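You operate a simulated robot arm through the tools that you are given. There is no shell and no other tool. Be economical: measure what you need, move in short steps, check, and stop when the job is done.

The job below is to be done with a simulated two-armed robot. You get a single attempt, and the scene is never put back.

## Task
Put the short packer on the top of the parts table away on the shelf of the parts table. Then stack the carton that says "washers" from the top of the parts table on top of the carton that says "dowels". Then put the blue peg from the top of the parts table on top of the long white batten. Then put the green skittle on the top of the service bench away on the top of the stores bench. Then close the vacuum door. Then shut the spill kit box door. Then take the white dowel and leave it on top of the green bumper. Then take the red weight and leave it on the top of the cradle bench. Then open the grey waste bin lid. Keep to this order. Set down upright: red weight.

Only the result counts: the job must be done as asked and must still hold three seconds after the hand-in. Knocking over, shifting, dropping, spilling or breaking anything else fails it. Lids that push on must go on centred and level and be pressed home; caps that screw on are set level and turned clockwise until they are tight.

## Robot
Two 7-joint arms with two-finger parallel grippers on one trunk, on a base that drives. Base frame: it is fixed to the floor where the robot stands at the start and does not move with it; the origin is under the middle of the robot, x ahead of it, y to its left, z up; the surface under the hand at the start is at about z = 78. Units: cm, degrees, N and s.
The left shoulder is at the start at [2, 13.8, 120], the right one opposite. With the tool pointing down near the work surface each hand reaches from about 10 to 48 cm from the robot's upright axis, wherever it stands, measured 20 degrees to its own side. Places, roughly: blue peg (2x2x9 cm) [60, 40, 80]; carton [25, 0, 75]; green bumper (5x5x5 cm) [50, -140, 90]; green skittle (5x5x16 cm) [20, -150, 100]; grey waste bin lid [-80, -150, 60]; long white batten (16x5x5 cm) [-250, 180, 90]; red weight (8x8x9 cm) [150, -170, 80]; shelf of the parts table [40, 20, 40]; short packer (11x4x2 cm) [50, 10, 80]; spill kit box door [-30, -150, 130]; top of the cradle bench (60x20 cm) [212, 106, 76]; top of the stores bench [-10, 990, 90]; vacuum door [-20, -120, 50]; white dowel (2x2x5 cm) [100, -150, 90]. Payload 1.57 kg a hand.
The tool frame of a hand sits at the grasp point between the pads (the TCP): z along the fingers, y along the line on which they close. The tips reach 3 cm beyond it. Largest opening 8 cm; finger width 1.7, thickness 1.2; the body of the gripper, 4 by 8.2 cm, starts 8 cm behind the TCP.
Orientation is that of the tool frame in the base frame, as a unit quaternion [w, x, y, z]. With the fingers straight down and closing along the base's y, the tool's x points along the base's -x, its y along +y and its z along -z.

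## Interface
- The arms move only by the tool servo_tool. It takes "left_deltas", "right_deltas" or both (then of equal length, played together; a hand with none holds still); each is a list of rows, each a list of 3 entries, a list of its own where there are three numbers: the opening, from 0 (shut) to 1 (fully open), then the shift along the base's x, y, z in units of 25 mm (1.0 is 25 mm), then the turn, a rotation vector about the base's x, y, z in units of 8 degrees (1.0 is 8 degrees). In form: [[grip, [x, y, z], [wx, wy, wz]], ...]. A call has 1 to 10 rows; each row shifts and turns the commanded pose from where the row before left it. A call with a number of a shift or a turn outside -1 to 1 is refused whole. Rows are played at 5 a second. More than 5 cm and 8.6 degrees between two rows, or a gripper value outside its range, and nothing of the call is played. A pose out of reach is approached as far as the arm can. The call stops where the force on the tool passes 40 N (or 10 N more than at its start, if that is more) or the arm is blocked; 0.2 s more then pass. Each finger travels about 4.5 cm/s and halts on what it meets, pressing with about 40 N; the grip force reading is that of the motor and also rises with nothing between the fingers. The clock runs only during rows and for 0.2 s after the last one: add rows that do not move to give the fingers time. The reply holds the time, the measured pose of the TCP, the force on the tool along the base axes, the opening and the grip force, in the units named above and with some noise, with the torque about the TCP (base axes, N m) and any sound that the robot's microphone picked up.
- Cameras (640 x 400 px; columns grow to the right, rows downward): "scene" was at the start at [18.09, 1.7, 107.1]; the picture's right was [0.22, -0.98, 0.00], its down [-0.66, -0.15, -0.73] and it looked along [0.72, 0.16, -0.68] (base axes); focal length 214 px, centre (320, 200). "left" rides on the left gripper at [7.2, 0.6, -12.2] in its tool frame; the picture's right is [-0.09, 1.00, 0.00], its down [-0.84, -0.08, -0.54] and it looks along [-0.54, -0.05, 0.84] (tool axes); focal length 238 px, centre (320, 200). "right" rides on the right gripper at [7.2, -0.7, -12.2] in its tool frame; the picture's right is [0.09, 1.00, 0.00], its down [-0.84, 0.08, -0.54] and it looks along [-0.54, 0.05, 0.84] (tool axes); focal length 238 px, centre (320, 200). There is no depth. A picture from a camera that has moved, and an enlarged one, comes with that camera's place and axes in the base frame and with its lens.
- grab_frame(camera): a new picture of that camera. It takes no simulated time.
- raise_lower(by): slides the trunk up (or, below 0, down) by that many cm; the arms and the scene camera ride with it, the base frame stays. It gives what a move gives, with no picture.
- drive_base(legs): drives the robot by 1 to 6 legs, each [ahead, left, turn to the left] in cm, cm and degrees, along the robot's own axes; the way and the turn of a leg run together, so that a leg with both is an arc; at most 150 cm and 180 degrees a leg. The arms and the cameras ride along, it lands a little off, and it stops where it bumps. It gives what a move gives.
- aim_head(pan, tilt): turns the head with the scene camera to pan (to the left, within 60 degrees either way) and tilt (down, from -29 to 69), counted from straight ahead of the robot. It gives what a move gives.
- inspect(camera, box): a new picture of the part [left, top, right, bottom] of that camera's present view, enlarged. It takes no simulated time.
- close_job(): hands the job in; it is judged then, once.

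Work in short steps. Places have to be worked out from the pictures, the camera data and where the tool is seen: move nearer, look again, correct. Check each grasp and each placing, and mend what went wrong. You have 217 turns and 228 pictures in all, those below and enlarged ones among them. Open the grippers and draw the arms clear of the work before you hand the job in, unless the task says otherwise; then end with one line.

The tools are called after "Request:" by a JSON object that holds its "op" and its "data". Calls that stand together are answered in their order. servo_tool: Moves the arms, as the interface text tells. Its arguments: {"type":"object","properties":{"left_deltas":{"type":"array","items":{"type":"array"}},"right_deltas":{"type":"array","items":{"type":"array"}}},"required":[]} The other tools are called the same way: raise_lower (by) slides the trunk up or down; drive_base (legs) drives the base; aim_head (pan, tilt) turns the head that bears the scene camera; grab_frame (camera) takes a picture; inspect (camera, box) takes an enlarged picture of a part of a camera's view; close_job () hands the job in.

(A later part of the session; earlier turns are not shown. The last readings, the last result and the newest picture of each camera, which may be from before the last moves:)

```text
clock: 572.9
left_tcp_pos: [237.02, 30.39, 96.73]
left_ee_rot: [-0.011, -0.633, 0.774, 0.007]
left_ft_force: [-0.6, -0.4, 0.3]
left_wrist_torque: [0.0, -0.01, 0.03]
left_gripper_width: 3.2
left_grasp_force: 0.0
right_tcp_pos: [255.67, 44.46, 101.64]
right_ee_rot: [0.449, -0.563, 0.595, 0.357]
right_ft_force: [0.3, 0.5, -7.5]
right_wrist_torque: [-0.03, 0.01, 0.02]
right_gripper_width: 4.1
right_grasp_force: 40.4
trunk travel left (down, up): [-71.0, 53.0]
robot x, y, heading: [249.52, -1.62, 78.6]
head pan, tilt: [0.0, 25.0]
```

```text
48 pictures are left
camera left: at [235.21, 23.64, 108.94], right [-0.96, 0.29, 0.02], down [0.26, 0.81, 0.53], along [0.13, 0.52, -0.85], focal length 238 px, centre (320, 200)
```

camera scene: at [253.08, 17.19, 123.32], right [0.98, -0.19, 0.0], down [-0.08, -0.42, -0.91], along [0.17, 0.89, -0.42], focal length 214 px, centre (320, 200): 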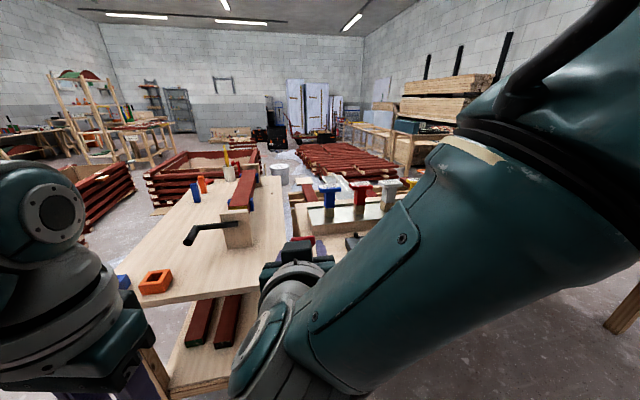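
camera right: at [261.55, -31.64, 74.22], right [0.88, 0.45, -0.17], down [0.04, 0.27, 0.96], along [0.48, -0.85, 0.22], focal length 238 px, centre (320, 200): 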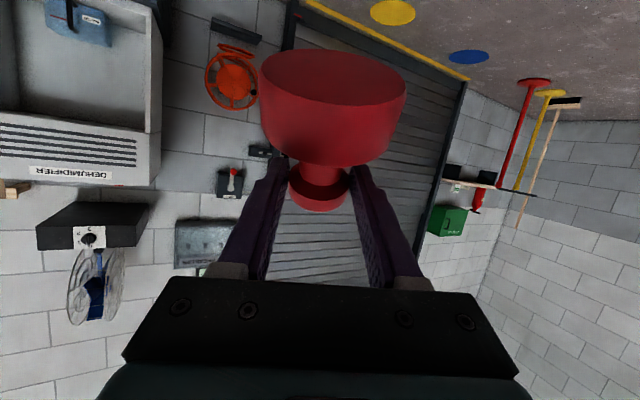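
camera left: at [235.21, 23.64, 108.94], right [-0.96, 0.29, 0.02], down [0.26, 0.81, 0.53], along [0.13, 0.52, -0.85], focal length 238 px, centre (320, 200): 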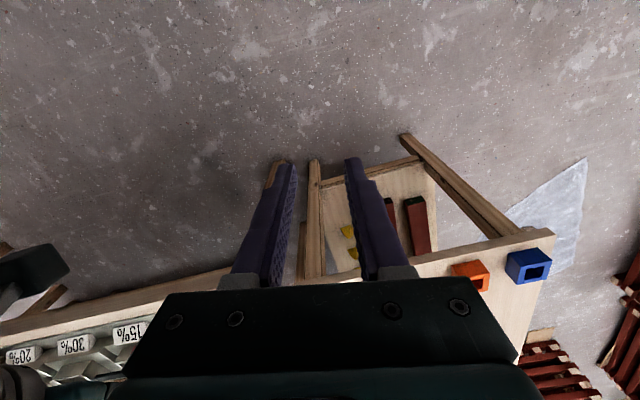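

I see the bench: near edge at y ≈ 63, x ≈ 202–247, with a free area at the front around (231, 74). I drive so the weight comes over that spot.

Request:
{"op": "drive_base", "data": {"legs": [[0, 0, 11.4], [0, 15.5, 0], [26, 0, 0]]}}

Request:
{"op": "aim_head", "data": {"pan": 25, "tilt": 45}}

Request:
{"op": "grab_frame", "data": {"camera": "scene"}}

Request:
{"op": "grab_frame", "data": {"camera": "left"}}

```text
clock: 576.5
left_tcp_pos: [215.91, 53.69, 96.72]
left_ee_rot: [-0.012, -0.707, 0.707, 0.005]
left_ft_force: [0.2, -0.3, -1.1]
left_wrist_torque: [-0.02, -0.01, 0.01]
left_gripper_width: 3.21
left_grasp_force: 0.2
right_tcp_pos: [231.49, 71.32, 101.67]
right_ee_rot: [-0.412, 0.619, -0.537, -0.4]
right_ft_force: [-0.3, -0.4, -7.4]
right_wrist_torque: [-0.01, 0.01, -0.02]
right_gripper_width: 4.14
right_grasp_force: 40.1
trunk travel left (down, up): [-71.0, 53.0]
robot x, y, heading: [234.77, 24.93, 90.2]
head pan, tilt: [0.0, 25.0]
```

```text
clock: 577.4
left_tcp_pos: [215.99, 53.6, 96.61]
left_ee_rot: [0.011, 0.707, -0.707, -0.005]
left_ft_force: [0.5, -0.4, 0.0]
left_wrist_torque: [-0.01, 0.01, 0.02]
left_gripper_width: 3.2
left_grasp_force: 0.1
right_tcp_pos: [231.48, 71.16, 101.59]
right_ee_rot: [-0.412, 0.618, -0.537, -0.4]
right_ft_force: [-0.3, -0.9, -7.9]
right_wrist_torque: [-0.04, 0.05, -0.03]
right_gripper_width: 4.12
right_grasp_force: 40.3
trunk travel left (down, up): [-71.0, 53.0]
robot x, y, heading: [234.1, 24.61, 90.1]
head pan, tilt: [25.0, 45.0]
```

```text
47 pictures are left
camera scene: at [230.79, 42.09, 120.27], right [0.91, 0.43, 0.0], down [0.3, -0.64, -0.71], along [-0.3, 0.64, -0.71], focal length 214 px, centre (320, 200)
```

scene: 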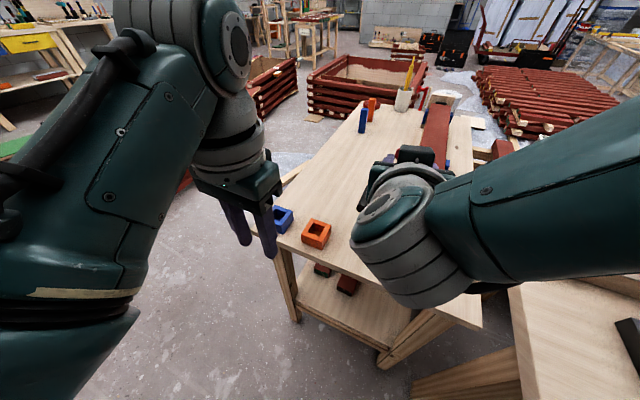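

```text
46 pictures are left
camera left: at [215.47, 46.76, 108.94], right [-1.0, 0.09, 0.02], down [0.09, 0.84, 0.53], along [0.03, 0.53, -0.85], focal length 238 px, centre (320, 200)
```

left: 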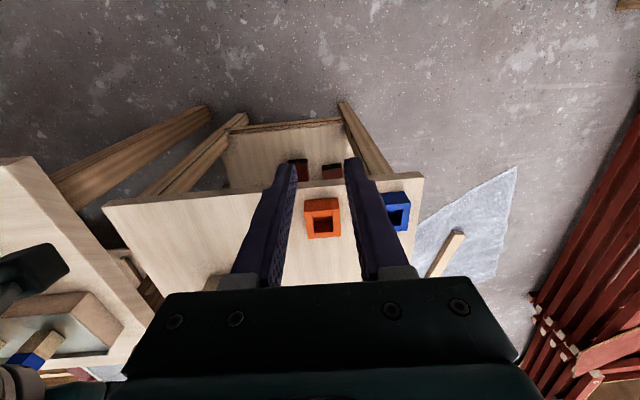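

The near edge is at y = 64 and the spot is clear. I drive 2.5 cm more, lift the left hand out of the way and lower the weight toward the bench.

Request:
{"op": "servo_tool", "data": {"left_deltas": [[0.4, [0, 0, 0.8], [0, 0, 0]], [0.4, [0, 0, 0.8], [0, 0, 0]], [0.4, [0, 0, 0.8], [0, 0, 0]], [0.4, [0, 0, 0.8], [0, 0, 0]]]}}

Request:
{"op": "drive_base", "data": {"legs": [[2.5, 0, 0]]}}

Request:
{"op": "raise_lower", "data": {"by": -15}}

Request:
{"op": "grab_frame", "data": {"camera": "scene"}}

Request:
{"op": "grab_frame", "data": {"camera": "left"}}

```text
clock: 578.6
left_tcp_pos: [211.54, 55.3, 99.46]
left_ee_rot: [0.044, 0.713, -0.698, -0.039]
left_ft_force: [-0.2, 0.1, 0.5]
left_wrist_torque: [-0.01, -0.01, -0.03]
left_gripper_width: 3.22
left_grasp_force: 0.1
left hand out of reach, approached as far as the arm can: row 2, 3, 4
right_tcp_pos: [231.5, 71.13, 101.46]
right_ee_rot: [-0.41, 0.62, -0.538, -0.397]
right_ft_force: [-0.2, 0.4, -6.8]
right_wrist_torque: [-0.02, 0.02, -0.06]
right_gripper_width: 4.12
right_grasp_force: 40.5
trunk travel left (down, up): [-71.0, 53.0]
robot x, y, heading: [234.55, 24.8, 90.0]
head pan, tilt: [25.0, 45.0]
stopped in row 4 (left hand): the arm was blocked; the commanded pose is now the measured one
```

```text
clock: 579.4
left_tcp_pos: [211.54, 57.74, 99.42]
left_ee_rot: [0.045, 0.713, -0.699, -0.038]
left_ft_force: [0.0, 0.7, -0.3]
left_wrist_torque: [-0.02, 0.01, 0.05]
left_gripper_width: 3.19
left_grasp_force: 0.0
right_tcp_pos: [231.45, 73.65, 101.66]
right_ee_rot: [-0.411, 0.619, -0.537, -0.399]
right_ft_force: [0.7, 0.2, -7.8]
right_wrist_torque: [-0.02, 0.01, 0.01]
right_gripper_width: 4.14
right_grasp_force: 40.4
trunk travel left (down, up): [-71.0, 53.0]
robot x, y, heading: [234.47, 27.5, 90.5]
head pan, tilt: [25.0, 45.0]
```

```text
clock: 581.1
left_tcp_pos: [211.34, 57.79, 84.47]
left_ee_rot: [0.046, 0.713, -0.698, -0.039]
left_ft_force: [0.7, 0.1, -0.5]
left_wrist_torque: [0.01, 0.0, -0.01]
left_gripper_width: 3.19
left_grasp_force: 0.1
right_tcp_pos: [231.54, 73.77, 86.54]
right_ee_rot: [-0.411, 0.619, -0.536, -0.4]
right_ft_force: [-0.3, -0.2, -7.1]
right_wrist_torque: [-0.02, 0.01, -0.01]
right_gripper_width: 4.1
right_grasp_force: 39.7
trunk travel left (down, up): [-56.0, 68.0]
robot x, y, heading: [234.38, 27.4, 89.9]
head pan, tilt: [25.0, 45.0]
```

```text
45 pictures are left
camera scene: at [230.79, 44.62, 105.27], right [0.9, 0.43, 0.0], down [0.3, -0.64, -0.71], along [-0.3, 0.64, -0.71], focal length 214 px, centre (320, 200)
```

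scene: 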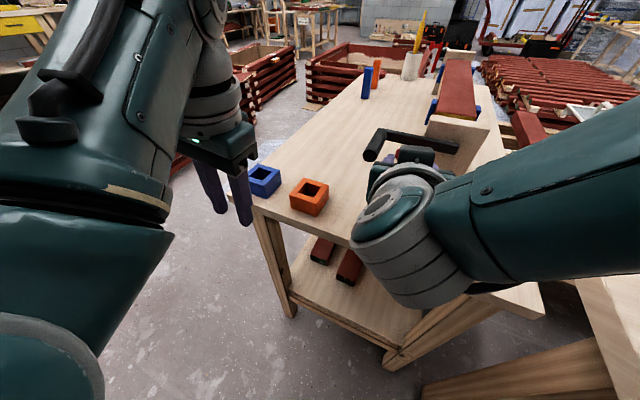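

```text
44 pictures are left
camera left: at [212.26, 50.83, 96.75], right [-0.99, 0.07, 0.12], down [0.12, 0.84, 0.52], along [-0.06, 0.53, -0.84], focal length 238 px, centre (320, 200)
```

left: 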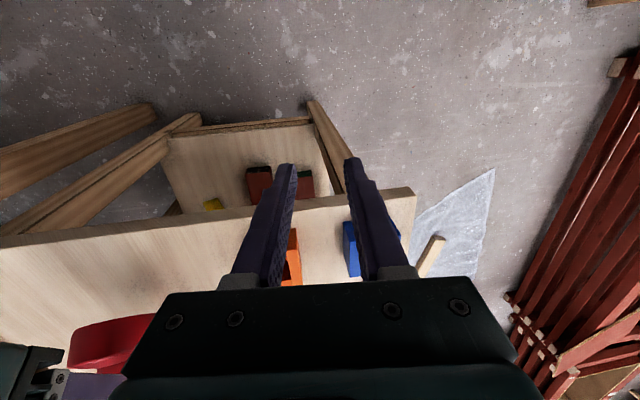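

The crank handle looks very close to the hand. I zoom in before lowering further.

Request:
{"op": "inspect", "data": {"camera": "scene", "box": [340, 100, 500, 220]}}

Request:
{"op": "grab_frame", "data": {"camera": "right"}}

```text
3.33 times, centred on (420, 160) of scene
camera zoom: at [230.79, 44.62, 105.27], right [0.9, 0.43, 0.0], down [0.3, -0.64, -0.71], along [-0.3, 0.64, -0.71], focal length 715 px, centre (-13, 333)
```

zoom: 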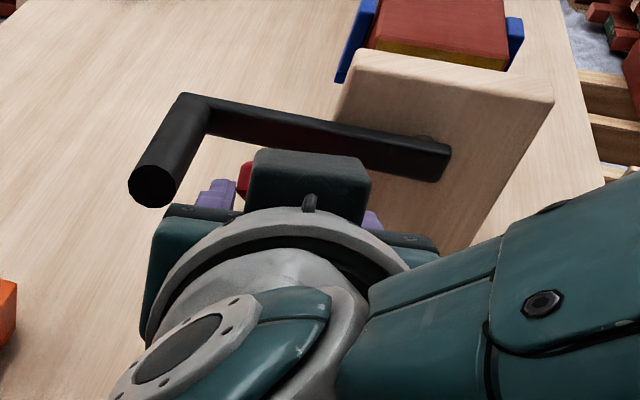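

```text
42 pictures are left
camera right: at [233.58, 59.92, 84.16], right [-0.98, -0.12, -0.17], down [-0.14, -0.23, 0.96], along [-0.15, 0.97, 0.21], focal length 238 px, centre (320, 200)
```

right: 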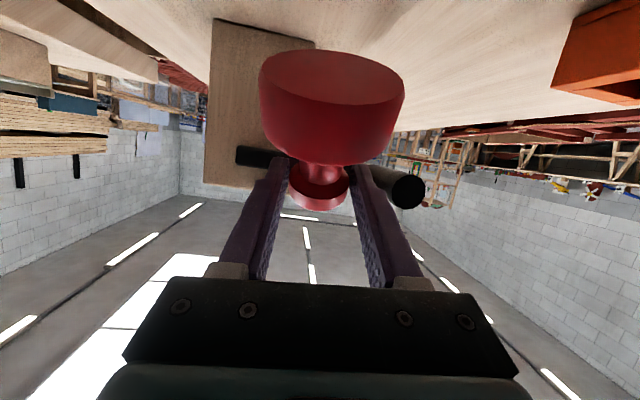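

The crank grip is at x ≈ 225.5, y 75–83, just left of the hand. I shift 2.5 cm to the right and 1.5 cm back for clearance, then lower to contact.

Request:
{"op": "drive_base", "data": {"legs": [[-1.5, -2.5, 0]]}}

Request:
{"op": "raise_lower", "data": {"by": -3}}

Request:
{"op": "raise_lower", "data": {"by": -0.7}}

Request:
{"op": "grab_frame", "data": {"camera": "right"}}

```text
clock: 582.0
left_tcp_pos: [213.87, 56.34, 84.57]
left_ee_rot: [0.045, 0.713, -0.698, -0.039]
left_ft_force: [1.6, -0.3, -0.3]
left_wrist_torque: [0.01, 0.01, 0.05]
left_gripper_width: 3.19
left_grasp_force: 0.1
right_tcp_pos: [233.98, 72.22, 86.6]
right_ee_rot: [-0.411, 0.619, -0.537, -0.4]
right_ft_force: [-0.3, -0.1, -6.7]
right_wrist_torque: [0.03, 0.0, 0.01]
right_gripper_width: 4.11
right_grasp_force: 40.0
trunk travel left (down, up): [-56.0, 68.0]
robot x, y, heading: [236.66, 26.05, 90.1]
head pan, tilt: [25.0, 45.0]
```

```text
clock: 582.7
left_tcp_pos: [213.77, 56.34, 81.48]
left_ee_rot: [0.046, 0.713, -0.698, -0.04]
left_ft_force: [0.0, 0.5, 0.5]
left_wrist_torque: [0.0, 0.0, -0.01]
left_gripper_width: 3.2
left_grasp_force: 0.0
right_tcp_pos: [233.92, 72.24, 83.55]
right_ee_rot: [-0.41, 0.62, -0.536, -0.4]
right_ft_force: [-0.6, -0.4, -8.4]
right_wrist_torque: [-0.04, 0.03, 0.03]
right_gripper_width: 4.11
right_grasp_force: 39.6
trunk travel left (down, up): [-53.0, 71.0]
robot x, y, heading: [236.89, 25.59, 90.1]
head pan, tilt: [25.0, 45.0]
```

```text
clock: 583.3
left_tcp_pos: [213.84, 56.5, 80.87]
left_ee_rot: [0.046, 0.712, -0.699, -0.039]
left_ft_force: [-0.7, 0.2, -0.1]
left_wrist_torque: [-0.03, 0.0, 0.03]
left_gripper_width: 3.21
left_grasp_force: 0.1
right_tcp_pos: [233.89, 72.42, 83.02]
right_ee_rot: [-0.412, 0.618, -0.536, -0.401]
right_ft_force: [0.9, -3.2, 2.8]
right_wrist_torque: [-0.13, 0.05, 0.05]
right_gripper_width: 4.15
right_grasp_force: 39.9
trunk travel left (down, up): [-52.3, 71.7]
robot x, y, heading: [236.8, 25.86, 90.4]
head pan, tilt: [25.0, 45.0]
```

```text
41 pictures are left
camera right: at [236.01, 58.59, 80.54], right [-0.98, -0.12, -0.17], down [-0.13, -0.24, 0.96], along [-0.15, 0.96, 0.22], focal length 238 px, centre (320, 200)
```

right: 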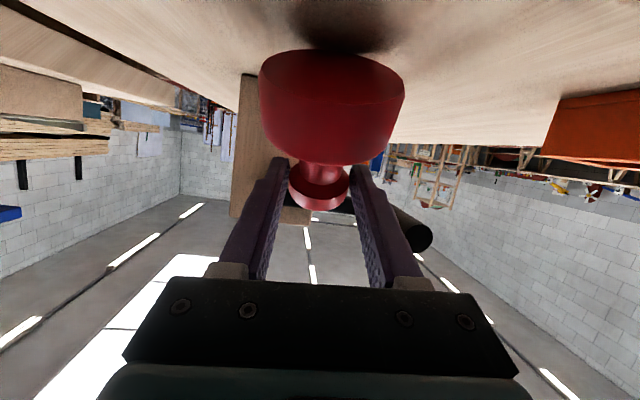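

Contact. I press a few mm more so the base lies flat.

Request:
{"op": "raise_lower", "data": {"by": -0.3}}

Request:
{"op": "raise_lower", "data": {"by": -0.2}}

```text
clock: 583.8
left_tcp_pos: [213.85, 56.49, 80.59]
left_ee_rot: [0.047, 0.713, -0.699, -0.041]
left_ft_force: [-0.2, -0.3, -0.1]
left_wrist_torque: [0.01, 0.02, 0.04]
left_gripper_width: 3.2
left_grasp_force: 0.2
right_tcp_pos: [233.93, 72.48, 82.98]
right_ee_rot: [-0.414, 0.617, -0.535, -0.403]
right_ft_force: [-0.6, -8.8, 26.1]
right_wrist_torque: [-0.22, -0.01, -0.03]
right_gripper_width: 4.11
right_grasp_force: 39.7
trunk travel left (down, up): [-52.0, 72.0]
robot x, y, heading: [236.89, 25.94, 90.3]
head pan, tilt: [25.0, 45.0]
```

```text
clock: 584.3
left_tcp_pos: [213.63, 56.76, 80.42]
left_ee_rot: [0.046, 0.713, -0.698, -0.04]
left_ft_force: [0.2, -0.5, -1.5]
left_wrist_torque: [-0.02, 0.02, 0.0]
left_gripper_width: 3.21
left_grasp_force: 0.1
right_tcp_pos: [233.84, 72.77, 82.83]
right_ee_rot: [-0.415, 0.616, -0.534, -0.403]
right_ft_force: [-1.6, -3.8, 30.8]
right_wrist_torque: [0.13, 0.19, -0.02]
right_gripper_width: 4.12
right_grasp_force: 40.6
trunk travel left (down, up): [-51.8, 72.2]
robot x, y, heading: [237.11, 26.05, 90.3]
head pan, tilt: [25.0, 45.0]
```

I relieve the load, open to about 5.4 cm (to stay clear of the crank) and back straight out.

Request:
{"op": "raise_lower", "data": {"by": 0.4}}

Request:
{"op": "servo_tool", "data": {"right_deltas": [[0.54, [0, 0, 0], [0, 0, 0]], [0.57, [0, 0, 0], [0, 0, 0]], [0.6, [0, 0, 0], [0, 0, 0]], [0.68, [0, 0, 0], [0, 0, 0]], [0.68, [0, 0, 0], [0, 0, 0]]]}}

Request:
{"op": "grab_frame", "data": {"camera": "right"}}

```text
clock: 584.8
left_tcp_pos: [213.75, 56.61, 80.84]
left_ee_rot: [0.046, 0.713, -0.698, -0.041]
left_ft_force: [-0.7, 0.4, 0.3]
left_wrist_torque: [-0.02, -0.01, 0.01]
left_gripper_width: 3.19
left_grasp_force: 0.1
right_tcp_pos: [233.93, 72.62, 82.79]
right_ee_rot: [-0.412, 0.618, -0.537, -0.399]
right_ft_force: [-2.0, 6.4, 8.1]
right_wrist_torque: [0.59, 0.17, 0.04]
right_gripper_width: 4.08
right_grasp_force: 40.0
trunk travel left (down, up): [-52.2, 71.8]
robot x, y, heading: [236.71, 26.27, 90.2]
head pan, tilt: [25.0, 45.0]
```

```text
clock: 586.0
left_tcp_pos: [213.62, 56.33, 80.68]
left_ee_rot: [0.046, 0.713, -0.699, -0.041]
left_ft_force: [-0.2, 0.7, -0.6]
left_wrist_torque: [0.03, 0.05, -0.01]
left_gripper_width: 3.21
left_grasp_force: 0.1
right_tcp_pos: [234.03, 72.34, 82.86]
right_ee_rot: [-0.412, 0.619, -0.537, -0.4]
right_ft_force: [-0.1, -0.1, 0.1]
right_wrist_torque: [-0.02, 0.0, 0.0]
right_gripper_width: 5.43
right_grasp_force: 0.1
trunk travel left (down, up): [-52.2, 71.8]
robot x, y, heading: [236.89, 26.37, 90.4]
head pan, tilt: [25.0, 45.0]
```

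```text
40 pictures are left
camera right: at [236.02, 58.59, 80.38], right [-0.98, -0.12, -0.17], down [-0.14, -0.23, 0.96], along [-0.15, 0.96, 0.21], focal length 238 px, centre (320, 200)
```

right: 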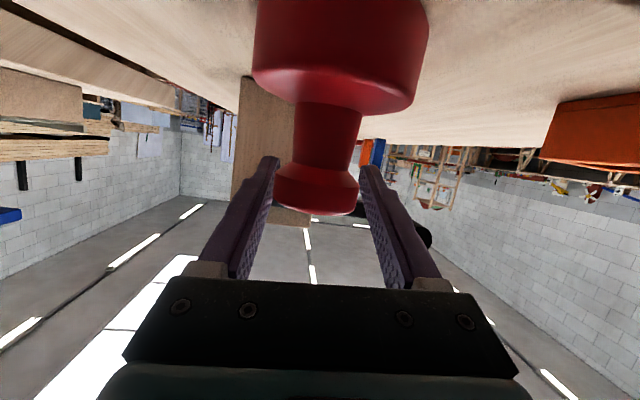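

The weight stands upright on the bench, clear of both fingers. I drive straight back and check.

Request:
{"op": "drive_base", "data": {"legs": [[-30, 0, 0]]}}

Request:
{"op": "grab_frame", "data": {"camera": "right"}}

Request:
{"op": "aim_head", "data": {"pan": 0, "tilt": 35}}

Request:
{"op": "grab_frame", "data": {"camera": "scene"}}

```text
clock: 588.1
left_tcp_pos: [213.88, 26.52, 80.72]
left_ee_rot: [0.046, 0.712, -0.7, -0.04]
left_ft_force: [0.3, 0.3, 0.6]
left_wrist_torque: [0.01, 0.0, 0.01]
left_gripper_width: 3.2
left_grasp_force: 0.0
right_tcp_pos: [234.21, 42.28, 82.79]
right_ee_rot: [-0.412, 0.617, -0.538, -0.399]
right_ft_force: [-0.9, -0.1, -0.4]
right_wrist_torque: [-0.04, 0.0, 0.0]
right_gripper_width: 5.42
right_grasp_force: 0.0
trunk travel left (down, up): [-52.2, 71.8]
robot x, y, heading: [236.98, -3.83, 90.3]
head pan, tilt: [25.0, 45.0]
```

```text
39 pictures are left
camera right: at [236.19, 28.52, 80.38], right [-0.98, -0.11, -0.17], down [-0.14, -0.23, 0.96], along [-0.15, 0.97, 0.21], focal length 238 px, centre (320, 200)
```

right: 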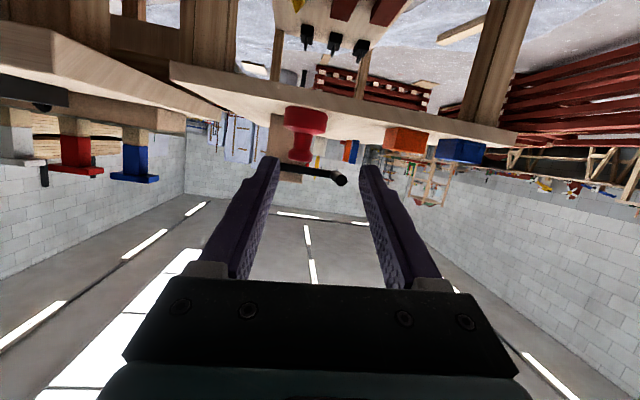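

```text
clock: 589.0
left_tcp_pos: [213.84, 26.31, 80.68]
left_ee_rot: [0.047, 0.712, -0.699, -0.041]
left_ft_force: [-0.6, 0.1, 0.8]
left_wrist_torque: [0.0, -0.03, -0.01]
left_gripper_width: 3.2
left_grasp_force: 0.0
right_tcp_pos: [234.01, 42.36, 82.91]
right_ee_rot: [-0.412, 0.618, -0.538, -0.399]
right_ft_force: [0.4, 0.0, -0.2]
right_wrist_torque: [0.04, 0.0, -0.02]
right_gripper_width: 5.45
right_grasp_force: 0.0
trunk travel left (down, up): [-52.2, 71.8]
robot x, y, heading: [236.59, -4.19, 90.2]
head pan, tilt: [0.0, 35.0]
```

```text
38 pictures are left
camera scene: at [236.78, 14.67, 102.96], right [1.0, 0.0, 0.0], down [0.0, -0.57, -0.82], along [0.0, 0.82, -0.57], focal length 214 px, centre (320, 200)
```

scene: 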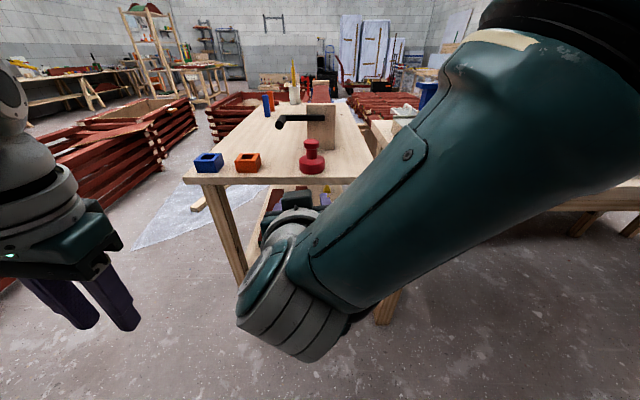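

The red weight stands upright on the cradle bench. Last job is the waste-bin lid: I drive to x ≈ -75 in front of it.

Request:
{"op": "drive_base", "data": {"legs": [[-56, 0, 0], [0, 0, 90], [0, 0, 90], [0, -150, 0], [0, -150, 0]]}}

Request:
{"op": "aim_head", "data": {"pan": 0, "tilt": 35}}

Request:
{"op": "grab_frame", "data": {"camera": "scene"}}

```text
clock: 613.5
left_tcp_pos: [-37.05, -73.16, 80.72]
left_ee_rot: [0.042, 0.725, 0.686, 0.045]
left_ft_force: [-0.5, 0.8, 1.2]
left_wrist_torque: [0.01, 0.0, 0.0]
left_gripper_width: 3.2
left_grasp_force: 0.0
right_tcp_pos: [-58.49, -87.65, 82.87]
right_ee_rot: [0.384, 0.56, 0.598, -0.426]
right_ft_force: [0.2, -0.2, -0.3]
right_wrist_torque: [0.0, 0.03, 0.0]
right_gripper_width: 5.42
right_grasp_force: 0.1
trunk travel left (down, up): [-52.2, 71.8]
robot x, y, heading: [-57.74, -41.32, -94.2]
head pan, tilt: [0.0, 35.0]
```

```text
clock: 614.1
left_tcp_pos: [-36.99, -73.24, 80.68]
left_ee_rot: [0.043, 0.724, 0.687, 0.045]
left_ft_force: [0.5, -0.3, 0.4]
left_wrist_torque: [-0.01, 0.02, -0.02]
left_gripper_width: 3.21
left_grasp_force: 0.0
right_tcp_pos: [-58.54, -87.54, 82.83]
right_ee_rot: [0.384, 0.56, 0.598, -0.427]
right_ft_force: [0.6, -1.1, -0.4]
right_wrist_torque: [0.01, 0.02, -0.02]
right_gripper_width: 5.47
right_grasp_force: 0.0
trunk travel left (down, up): [-52.2, 71.8]
robot x, y, heading: [-57.6, -41.42, -94.1]
head pan, tilt: [0.0, 35.0]
```

```text
37 pictures are left
camera scene: at [-59.08, -60.07, 102.96], right [-1.0, 0.07, 0.0], down [0.04, 0.57, -0.82], along [-0.06, -0.82, -0.57], focal length 214 px, centre (320, 200)
```

scene: 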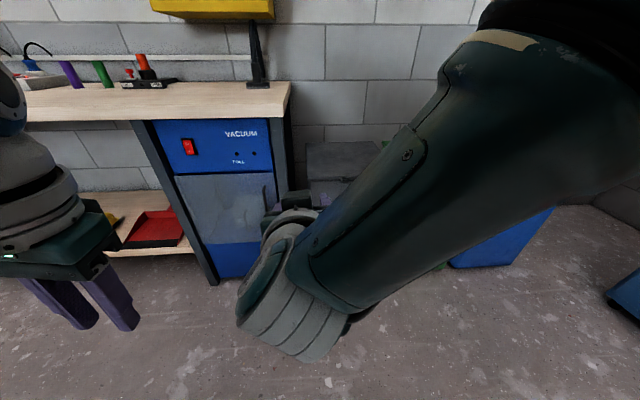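

I swing the right hand back to pointing down and aim the robot straight, then look at the bin.

Request:
{"op": "servo_tool", "data": {"right_deltas": [[0.4, [-0.2, 0.2, 0], [0.9, 0, 0]], [0.4, [-0.2, 0.2, 0], [0.9, 0, 0]], [0.4, [-0.2, 0.2, 0], [0.9, 0, 0]], [0.4, [-0.2, 0.2, 0], [0.9, 0, 0]], [0.4, [-0.2, 0.2, 0], [0.9, 0, 0]], [0.4, [-0.2, 0, 0], [0.9, 0, 0]], [0.4, [-0.2, 0, 0], [0.9, 0, 0]], [0.4, [0, 0, 0], [0.9, 0, 0]], [0.4, [0, 0, 0], [0.9, 0, 0]], [0.4, [0, 0, 0], [0, 0, 0]]]}}

Request:
{"op": "drive_base", "data": {"legs": [[0, 0, 4.1], [14, -12, 0]]}}

Request:
{"op": "aim_head", "data": {"pan": -5, "tilt": 35}}

Request:
{"op": "grab_frame", "data": {"camera": "scene"}}

```text
clock: 616.3
left_tcp_pos: [-37.19, -73.18, 80.78]
left_ee_rot: [0.042, 0.725, 0.686, 0.045]
left_ft_force: [0.4, -0.5, 0.7]
left_wrist_torque: [-0.02, 0.01, -0.04]
left_gripper_width: 3.22
left_grasp_force: 0.0
right_tcp_pos: [-61.87, -84.92, 82.84]
right_ee_rot: [0.024, 0.678, 0.733, -0.037]
right_ft_force: [-0.1, -0.3, -0.3]
right_wrist_torque: [0.0, 0.03, -0.01]
right_gripper_width: 3.19
right_grasp_force: 0.0
trunk travel left (down, up): [-52.2, 71.8]
robot x, y, heading: [-57.58, -41.31, -94.0]
head pan, tilt: [0.0, 35.0]
```

```text
clock: 618.3
left_tcp_pos: [-46.62, -85.66, 80.76]
left_ee_rot: [0.041, 0.697, 0.715, 0.046]
left_ft_force: [0.4, -0.2, -0.3]
left_wrist_torque: [0.01, -0.02, 0.03]
left_gripper_width: 3.23
left_grasp_force: 0.1
right_tcp_pos: [-70.44, -99.49, 82.74]
right_ee_rot: [0.025, 0.649, 0.76, -0.038]
right_ft_force: [-0.8, 0.8, 0.0]
right_wrist_torque: [0.02, -0.01, 0.0]
right_gripper_width: 3.22
right_grasp_force: 0.1
trunk travel left (down, up): [-52.2, 71.8]
robot x, y, heading: [-70.12, -55.11, -89.2]
head pan, tilt: [0.0, 35.0]
```

```text
clock: 619.0
left_tcp_pos: [-46.63, -85.65, 80.86]
left_ee_rot: [0.041, 0.697, 0.715, 0.047]
left_ft_force: [0.1, 0.1, -0.6]
left_wrist_torque: [0.0, 0.02, -0.01]
left_gripper_width: 3.2
left_grasp_force: 0.0
right_tcp_pos: [-70.43, -99.54, 82.91]
right_ee_rot: [0.025, 0.648, 0.76, -0.039]
right_ft_force: [-0.3, 1.1, -0.3]
right_wrist_torque: [0.02, 0.01, 0.0]
right_gripper_width: 3.22
right_grasp_force: 0.1
trunk travel left (down, up): [-52.2, 71.8]
robot x, y, heading: [-69.68, -55.54, -89.4]
head pan, tilt: [-5.0, 35.0]
```

```text
36 pictures are left
camera scene: at [-70.4, -74.27, 102.96], right [-1.0, 0.08, 0.0], down [0.04, 0.57, -0.82], along [-0.06, -0.82, -0.57], focal length 214 px, centre (320, 200)
```

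scene: 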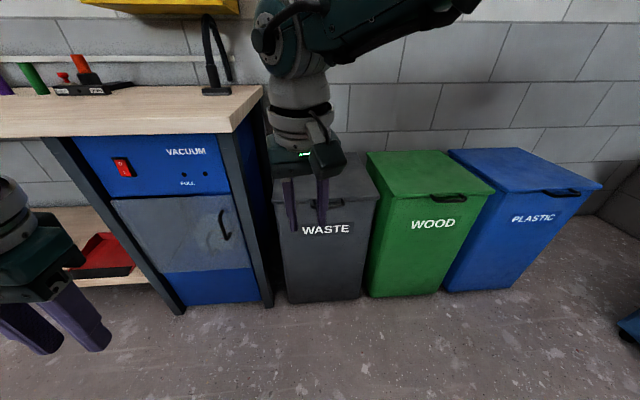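

Request:
{"op": "inspect", "data": {"camera": "scene", "box": [260, 140, 500, 260]}}

Request:
{"op": "grab_frame", "data": {"camera": "right"}}

```text
2.67 times, centred on (380, 200) of scene
camera zoom: at [-70.4, -74.27, 102.96], right [-1.0, 0.08, 0.0], down [0.04, 0.57, -0.82], along [-0.06, -0.82, -0.57], focal length 572 px, centre (160, 200)
```

zoom: 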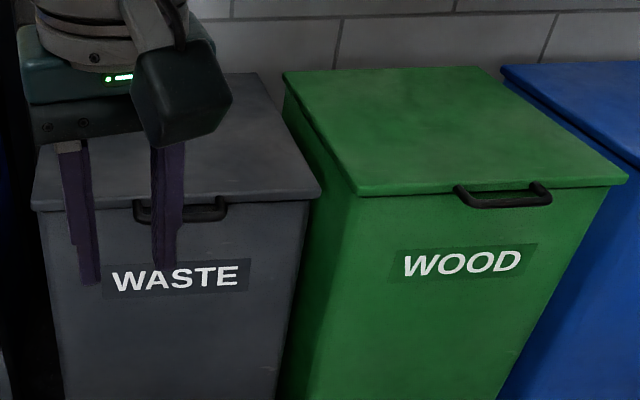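

```text
34 pictures are left
camera right: at [-72.06, -91.31, 94.46], right [0.97, 0.25, -0.03], down [0.21, -0.76, 0.61], along [0.13, -0.6, -0.79], focal length 238 px, centre (320, 200)
```

right: 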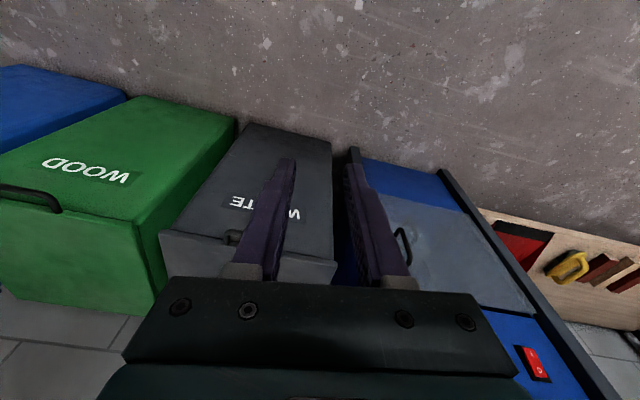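

The bin lid spans x -95..-59 with its front edge at y ≈ -133, z ≈ 62, and a bar handle at (-77, -130, 60.5). I'll lift it with the right-hand fingers from beneath: lower the trunk, tilt the hand forward and line up on x ≈ -77.

Request:
{"op": "raise_lower", "data": {"by": -26}}

Request:
{"op": "servo_tool", "data": {"right_deltas": [[0.6, [0, -0.1, 0], [-0.9, 0, 0]], [0.6, [0, -0.1, 0], [-0.9, 0, 0]], [0.6, [0, -0.1, 0], [-0.9, 0, 0]], [0.6, [0, -0.1, 0], [-0.9, 0, 0]], [0.6, [0, -0.1, 0], [-0.9, 0, 0]], [0.6, [0, -0.1, 0], [-0.9, 0, 0]], [0.6, [0, 0, 0], [-0.9, 0, 0]], [0.6, [0, 0, 0], [-0.9, 0, 0]], [0.6, [0, 0, 0], [-0.9, 0, 0]], [0.6, [0, 0, 0], [-0.9, 0, 0]]]}}

Request:
{"op": "drive_base", "data": {"legs": [[14, -6, 0]]}}

Request:
{"op": "grab_frame", "data": {"camera": "scene"}}

Request:
{"op": "grab_frame", "data": {"camera": "right"}}

```text
clock: 621.6
left_tcp_pos: [-46.66, -85.71, 54.7]
left_ee_rot: [0.04, 0.697, 0.715, 0.046]
left_ft_force: [0.2, -0.1, 0.1]
left_wrist_torque: [0.0, 0.06, 0.01]
left_gripper_width: 3.2
left_grasp_force: 0.1
right_tcp_pos: [-70.41, -99.34, 56.86]
right_ee_rot: [0.026, 0.649, 0.76, -0.039]
right_ft_force: [0.0, 0.6, -0.6]
right_wrist_torque: [0.0, 0.0, -0.01]
right_gripper_width: 3.2
right_grasp_force: 0.0
trunk travel left (down, up): [-26.2, 97.8]
robot x, y, heading: [-69.6, -55.45, -89.5]
head pan, tilt: [-5.0, 35.0]
```

```text
clock: 623.8
left_tcp_pos: [-46.58, -85.56, 54.76]
left_ee_rot: [0.04, 0.697, 0.715, 0.047]
left_ft_force: [0.4, 0.2, 0.3]
left_wrist_torque: [-0.01, 0.02, 0.01]
left_gripper_width: 3.19
left_grasp_force: 0.0
right_tcp_pos: [-68.36, -100.69, 59.43]
right_ee_rot: [0.397, 0.513, 0.592, -0.478]
right_ft_force: [-0.7, -0.1, -0.3]
right_wrist_torque: [0.01, -0.03, 0.0]
right_gripper_width: 4.81
right_grasp_force: 0.1
right hand out of reach, approached as far as the arm can: row 10
trunk travel left (down, up): [-26.2, 97.8]
robot x, y, heading: [-70.34, -54.92, -89.3]
head pan, tilt: [-5.0, 35.0]
```

```text
clock: 625.2
left_tcp_pos: [-52.22, -99.49, 54.77]
left_ee_rot: [0.04, 0.695, 0.717, 0.046]
left_ft_force: [0.7, 0.6, 0.2]
left_wrist_torque: [0.0, 0.0, 0.0]
left_gripper_width: 3.18
left_grasp_force: 0.1
right_tcp_pos: [-74.09, -114.49, 59.29]
right_ee_rot: [0.397, 0.513, 0.593, -0.476]
right_ft_force: [0.3, -0.2, -0.1]
right_wrist_torque: [0.0, -0.02, 0.04]
right_gripper_width: 4.82
right_grasp_force: 0.0
trunk travel left (down, up): [-26.2, 97.8]
robot x, y, heading: [-75.3, -69.64, -89.3]
head pan, tilt: [-5.0, 35.0]
```

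```text
33 pictures are left
camera scene: at [-76.09, -88.15, 76.96], right [-1.0, 0.07, 0.0], down [0.04, 0.57, -0.82], along [-0.06, -0.82, -0.57], focal length 214 px, centre (320, 200)
```

scene: 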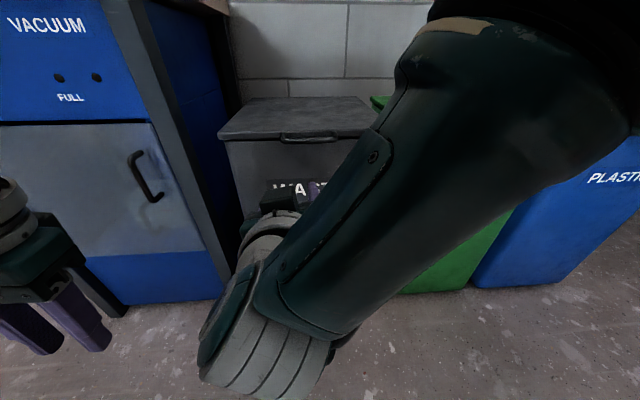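

```text
32 pictures are left
camera right: at [-75.59, -100.99, 55.37], right [0.97, 0.04, -0.25], down [0.22, 0.34, 0.92], along [0.12, -0.94, 0.32], focal length 238 px, centre (320, 200)
```

right: 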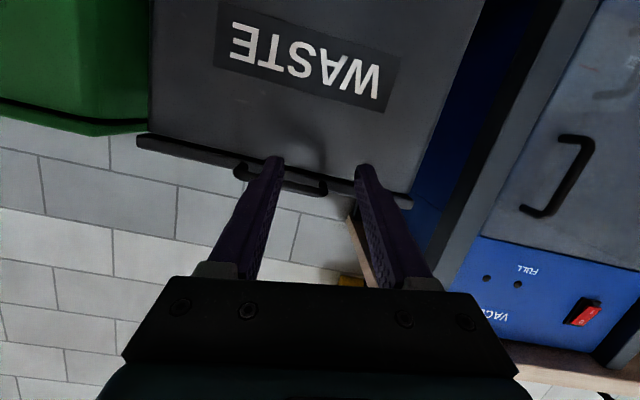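

The handle bar is at (-77, -128.8, 63.5) and my fingers are below it at z ≈ 59. I drive in 13 cm so the tips go under the bar and the lid's edge.

Request:
{"op": "drive_base", "data": {"legs": [[13, -2.7, 0]]}}

Request:
{"op": "grab_frame", "data": {"camera": "right"}}

Request:
{"op": "grab_frame", "data": {"camera": "scene"}}

```text
clock: 626.5
left_tcp_pos: [-54.7, -112.58, 54.63]
left_ee_rot: [0.041, 0.694, 0.718, 0.047]
left_ft_force: [-0.5, -0.8, 0.0]
left_wrist_torque: [0.02, 0.01, -0.04]
left_gripper_width: 3.19
left_grasp_force: 0.1
right_tcp_pos: [-76.6, -127.58, 59.33]
right_ee_rot: [0.397, 0.512, 0.594, -0.476]
right_ft_force: [0.0, 0.4, 0.5]
right_wrist_torque: [0.02, -0.02, 0.0]
right_gripper_width: 4.8
right_grasp_force: 0.0
trunk travel left (down, up): [-26.2, 97.8]
robot x, y, heading: [-78.14, -82.49, -89.2]
head pan, tilt: [-5.0, 35.0]
```

```text
31 pictures are left
camera right: at [-78.13, -114.02, 55.36], right [0.97, 0.04, -0.25], down [0.22, 0.34, 0.92], along [0.12, -0.94, 0.32], focal length 238 px, centre (320, 200)
```

right: 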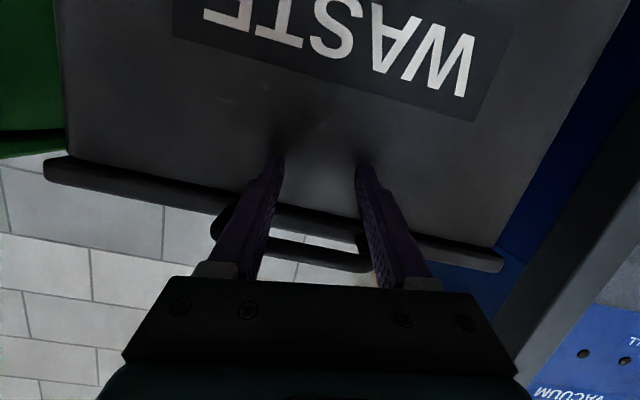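

```text
30 pictures are left
camera scene: at [-78.62, -101.17, 76.95], right [-1.0, 0.07, 0.0], down [0.04, 0.57, -0.82], along [-0.06, -0.82, -0.57], focal length 214 px, centre (320, 200)
```

scene: 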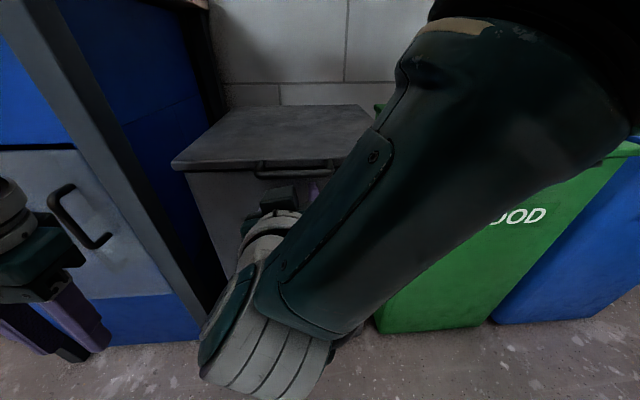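

The fingers are under the bar. I lift along the arc of the lid (up, gradually inward).

Request:
{"op": "servo_tool", "data": {"right_deltas": [[0.6, [0, -0.4, 0.8], [0, 0, 0]], [0.6, [0, -0.1, 0.9], [0, 0, 0]], [0.6, [0, -0.2, 0.9], [0, 0, 0]], [0.6, [0, -0.3, 0.9], [0, 0, 0]], [0.6, [0, -0.4, 0.9], [0, 0, 0]], [0.6, [0, -0.4, 0.9], [0, 0, 0]]]}}

Request:
{"op": "grab_frame", "data": {"camera": "scene"}}

```text
clock: 628.1
left_tcp_pos: [-54.61, -112.4, 54.77]
left_ee_rot: [0.042, 0.694, 0.717, 0.048]
left_ft_force: [0.4, 0.0, -0.8]
left_wrist_torque: [-0.03, 0.02, -0.02]
left_gripper_width: 3.2
left_grasp_force: 0.1
right_tcp_pos: [-75.49, -130.41, 69.23]
right_ee_rot: [0.383, 0.513, 0.619, -0.456]
right_ft_force: [0.0, 0.7, -0.8]
right_wrist_torque: [-0.08, 0.0, -0.02]
right_gripper_width: 4.79
right_grasp_force: 0.1
trunk travel left (down, up): [-26.2, 97.8]
robot x, y, heading: [-78.27, -82.18, -89.0]
head pan, tilt: [-5.0, 35.0]
stopped in row 6 (right hand): the arm was blocked; the commanded pose is now the measured one
```

```text
29 pictures are left
camera scene: at [-78.63, -101.15, 76.96], right [-1.0, 0.07, 0.0], down [0.04, 0.57, -0.82], along [-0.06, -0.82, -0.57], focal length 214 px, centre (320, 200)
```

scene: 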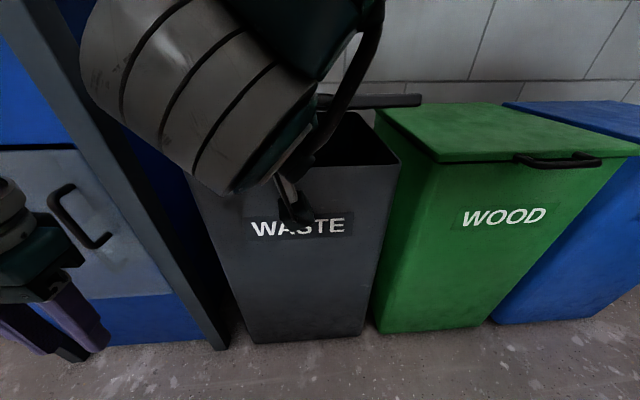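

The lid is up a good way. Before driving further I pull the left hand back, clear of the bench leg.

Request:
{"op": "servo_tool", "data": {"left_deltas": [[0.4, [0, 0.6, 0.2], [0, 0, 0]], [0.4, [0, 0.6, 0.2], [0, 0, 0]], [0.4, [0, 0.6, 0.2], [0, 0, 0]], [0.4, [0, 0.6, 0.2], [0, 0, 0]]]}}

Request:
{"op": "raise_lower", "data": {"by": 8}}

Request:
{"op": "drive_base", "data": {"legs": [[4, 0, 0]]}}

Request:
{"op": "grab_frame", "data": {"camera": "scene"}}

```text
clock: 629.3
left_tcp_pos: [-50.01, -108.05, 55.76]
left_ee_rot: [0.084, 0.681, 0.723, 0.08]
left_ft_force: [0.4, -0.4, -0.2]
left_wrist_torque: [-0.03, 0.01, 0.03]
left_gripper_width: 3.19
left_grasp_force: 0.0
left hand out of reach, approached as far as the arm can: row 2, 3, 4
right_tcp_pos: [-75.51, -130.41, 69.24]
right_ee_rot: [0.383, 0.513, 0.619, -0.455]
right_ft_force: [-0.3, 0.5, -1.5]
right_wrist_torque: [-0.03, -0.02, -0.02]
right_gripper_width: 4.81
right_grasp_force: 0.1
trunk travel left (down, up): [-26.2, 97.8]
robot x, y, heading: [-78.19, -82.1, -89.3]
head pan, tilt: [-5.0, 35.0]
stopped in row 4 (left hand): the arm was blocked; the commanded pose is now the measured one
```

```text
clock: 630.5
left_tcp_pos: [-50.09, -107.82, 63.66]
left_ee_rot: [0.082, 0.68, 0.724, 0.081]
left_ft_force: [0.0, -0.3, 0.0]
left_wrist_torque: [0.02, 0.01, 0.0]
left_gripper_width: 3.2
left_grasp_force: 0.1
right_tcp_pos: [-75.44, -130.33, 77.23]
right_ee_rot: [0.382, 0.513, 0.62, -0.455]
right_ft_force: [-0.1, 0.5, -1.9]
right_wrist_torque: [0.01, -0.03, -0.05]
right_gripper_width: 4.78
right_grasp_force: 0.1
trunk travel left (down, up): [-34.2, 89.8]
robot x, y, heading: [-78.24, -82.0, -89.2]
head pan, tilt: [-5.0, 35.0]
```

```text
clock: 631.4
left_tcp_pos: [-50.11, -111.87, 63.72]
left_ee_rot: [0.083, 0.68, 0.724, 0.079]
left_ft_force: [0.5, 0.2, -0.8]
left_wrist_torque: [0.05, 0.03, 0.02]
left_gripper_width: 3.22
left_grasp_force: 0.1
right_tcp_pos: [-75.39, -134.36, 77.19]
right_ee_rot: [0.383, 0.513, 0.618, -0.456]
right_ft_force: [-0.3, 2.1, -0.2]
right_wrist_torque: [0.0, -0.02, -0.1]
right_gripper_width: 4.78
right_grasp_force: 0.2
trunk travel left (down, up): [-34.2, 89.8]
robot x, y, heading: [-78.28, -86.28, -89.2]
head pan, tilt: [-5.0, 35.0]
```

```text
28 pictures are left
camera scene: at [-78.57, -105.22, 84.96], right [-1.0, 0.07, 0.0], down [0.04, 0.57, -0.82], along [-0.06, -0.82, -0.57], focal length 214 px, centre (320, 200)
```

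scene: 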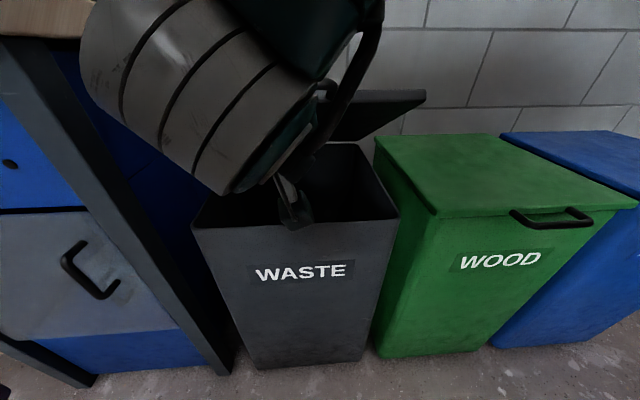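

Request:
{"op": "raise_lower", "data": {"by": 8}}

Request:
{"op": "drive_base", "data": {"legs": [[5, 0, 0]]}}

Request:
{"op": "raise_lower", "data": {"by": 6}}

Request:
{"op": "grab_frame", "data": {"camera": "scene"}}

Request:
{"op": "grab_frame", "data": {"camera": "right"}}

```text
clock: 632.5
left_tcp_pos: [-49.95, -111.84, 71.71]
left_ee_rot: [0.084, 0.68, 0.723, 0.083]
left_ft_force: [-0.7, -0.9, 0.0]
left_wrist_torque: [0.0, 0.0, 0.02]
left_gripper_width: 3.2
left_grasp_force: 0.0
right_tcp_pos: [-75.38, -134.36, 85.17]
right_ee_rot: [0.382, 0.513, 0.62, -0.455]
right_ft_force: [0.5, 5.4, 1.9]
right_wrist_torque: [0.0, 0.05, -0.15]
right_gripper_width: 4.79
right_grasp_force: 0.1
trunk travel left (down, up): [-42.2, 81.8]
robot x, y, heading: [-78.01, -86.36, -89.2]
head pan, tilt: [-5.0, 35.0]
```

```text
clock: 633.3
left_tcp_pos: [-49.76, -112.24, 71.67]
left_ee_rot: [0.084, 0.679, 0.724, 0.085]
left_ft_force: [-0.3, 0.1, 0.2]
left_wrist_torque: [-0.01, 0.01, 0.0]
left_gripper_width: 3.2
left_grasp_force: 0.0
right_tcp_pos: [-75.15, -134.45, 85.29]
right_ee_rot: [0.383, 0.511, 0.618, -0.458]
right_ft_force: [-2.1, 23.0, 15.0]
right_wrist_torque: [-0.27, 0.39, -0.87]
right_gripper_width: 5.2
right_grasp_force: 2.0
trunk travel left (down, up): [-42.2, 81.8]
robot x, y, heading: [-77.54, -87.37, -89.0]
head pan, tilt: [-5.0, 35.0]
stopped in leg 1: the force on the tool passed its limit at 68 N (the readings are from after the stop); the commanded pose is now the measured one
```

```text
clock: 634.3
left_tcp_pos: [-49.7, -112.49, 77.83]
left_ee_rot: [0.085, 0.68, 0.724, 0.083]
left_ft_force: [0.5, 0.2, 0.3]
left_wrist_torque: [0.0, -0.02, 0.03]
left_gripper_width: 3.2
left_grasp_force: 0.0
right_tcp_pos: [-75.18, -134.71, 91.37]
right_ee_rot: [0.385, 0.51, 0.619, -0.457]
right_ft_force: [0.1, 4.0, 1.1]
right_wrist_torque: [-0.2, 0.06, -0.14]
right_gripper_width: 4.79
right_grasp_force: 0.2
trunk travel left (down, up): [-48.2, 75.8]
robot x, y, heading: [-77.89, -87.0, -89.2]
head pan, tilt: [-5.0, 35.0]
```

```text
27 pictures are left
camera scene: at [-78.57, -105.79, 98.96], right [-1.0, 0.07, 0.0], down [0.04, 0.57, -0.82], along [-0.06, -0.82, -0.57], focal length 214 px, centre (320, 200)
```

scene: 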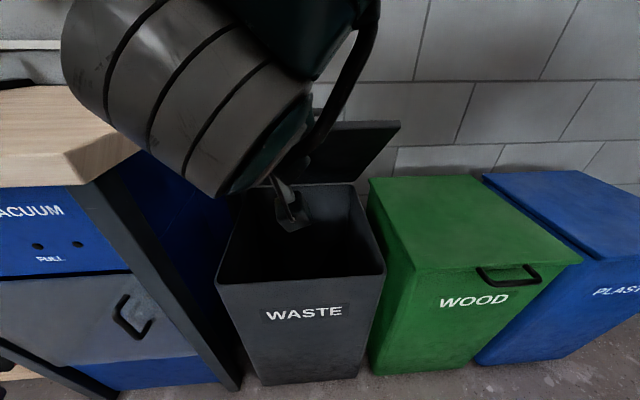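

```text
26 pictures are left
camera right: at [-77.14, -121.1, 88.31], right [0.96, 0.09, -0.26], down [0.22, 0.29, 0.93], along [0.16, -0.95, 0.26], focal length 238 px, centre (320, 200)
```

right: 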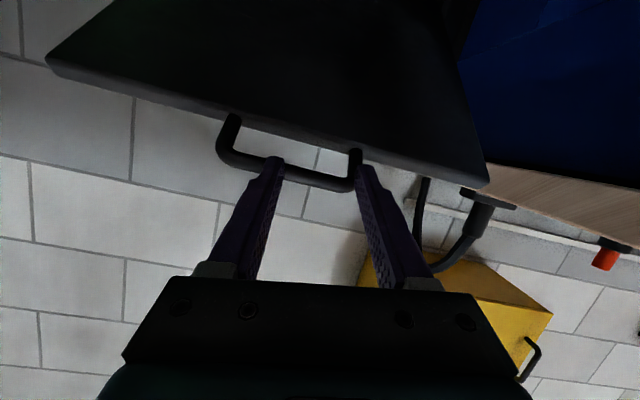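

The lid is at about 47°, the bar resting just at the fingertips. I continue with small arm steps up and inward.

Request:
{"op": "servo_tool", "data": {"right_deltas": [[0.6, [0, -0.3, 0.3], [0, 0, 0]], [0.6, [0, -0.4, 0.3], [0, 0, 0]], [0.6, [0, -0.5, 0.3], [0, 0, 0]], [0.6, [0, -0.5, 0.3], [0, 0, 0]], [0.6, [0, -0.6, 0.3], [0, 0, 0]], [0.6, [0, -0.6, 0.2], [0, 0, 0]]]}}

Request:
{"op": "grab_frame", "data": {"camera": "right"}}

Request:
{"op": "grab_frame", "data": {"camera": "scene"}}

```text
clock: 634.7
left_tcp_pos: [-49.73, -112.4, 77.76]
left_ee_rot: [0.085, 0.679, 0.724, 0.085]
left_ft_force: [0.4, 0.1, 0.1]
left_wrist_torque: [-0.02, -0.02, -0.04]
left_gripper_width: 3.2
left_grasp_force: 0.2
right_tcp_pos: [-74.87, -134.92, 91.53]
right_ee_rot: [0.382, 0.506, 0.624, -0.456]
right_ft_force: [-3.5, 18.7, 18.4]
right_wrist_torque: [-0.61, 0.6, -0.72]
right_gripper_width: 5.28
right_grasp_force: 2.7
trunk travel left (down, up): [-48.2, 75.8]
robot x, y, heading: [-78.1, -86.58, -89.2]
head pan, tilt: [-5.0, 35.0]
stopped in row 2 (right hand): the force on the tool passed its limit at 48 N (the readings are from after the stop); the commanded pose is now the measured one
```

```text
25 pictures are left
camera right: at [-77.06, -121.28, 88.54], right [0.96, 0.09, -0.27], down [0.23, 0.29, 0.93], along [0.16, -0.95, 0.25], focal length 238 px, centre (320, 200)
```

right: 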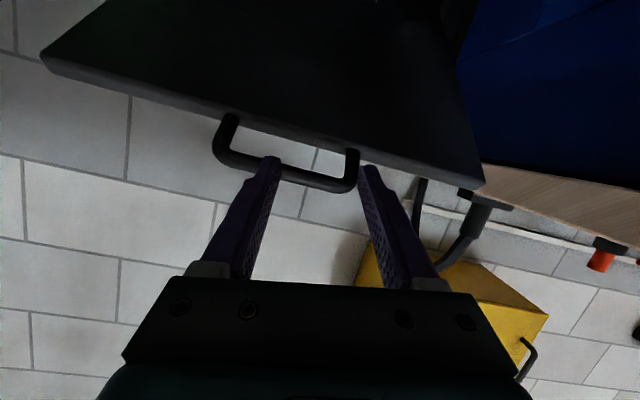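

```text
24 pictures are left
camera scene: at [-78.65, -105.66, 98.95], right [-1.0, 0.07, 0.0], down [0.04, 0.57, -0.82], along [-0.06, -0.82, -0.57], focal length 214 px, centre (320, 200)
```

scene: 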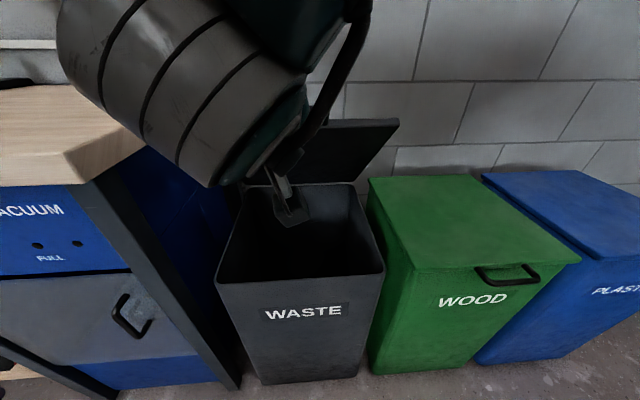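

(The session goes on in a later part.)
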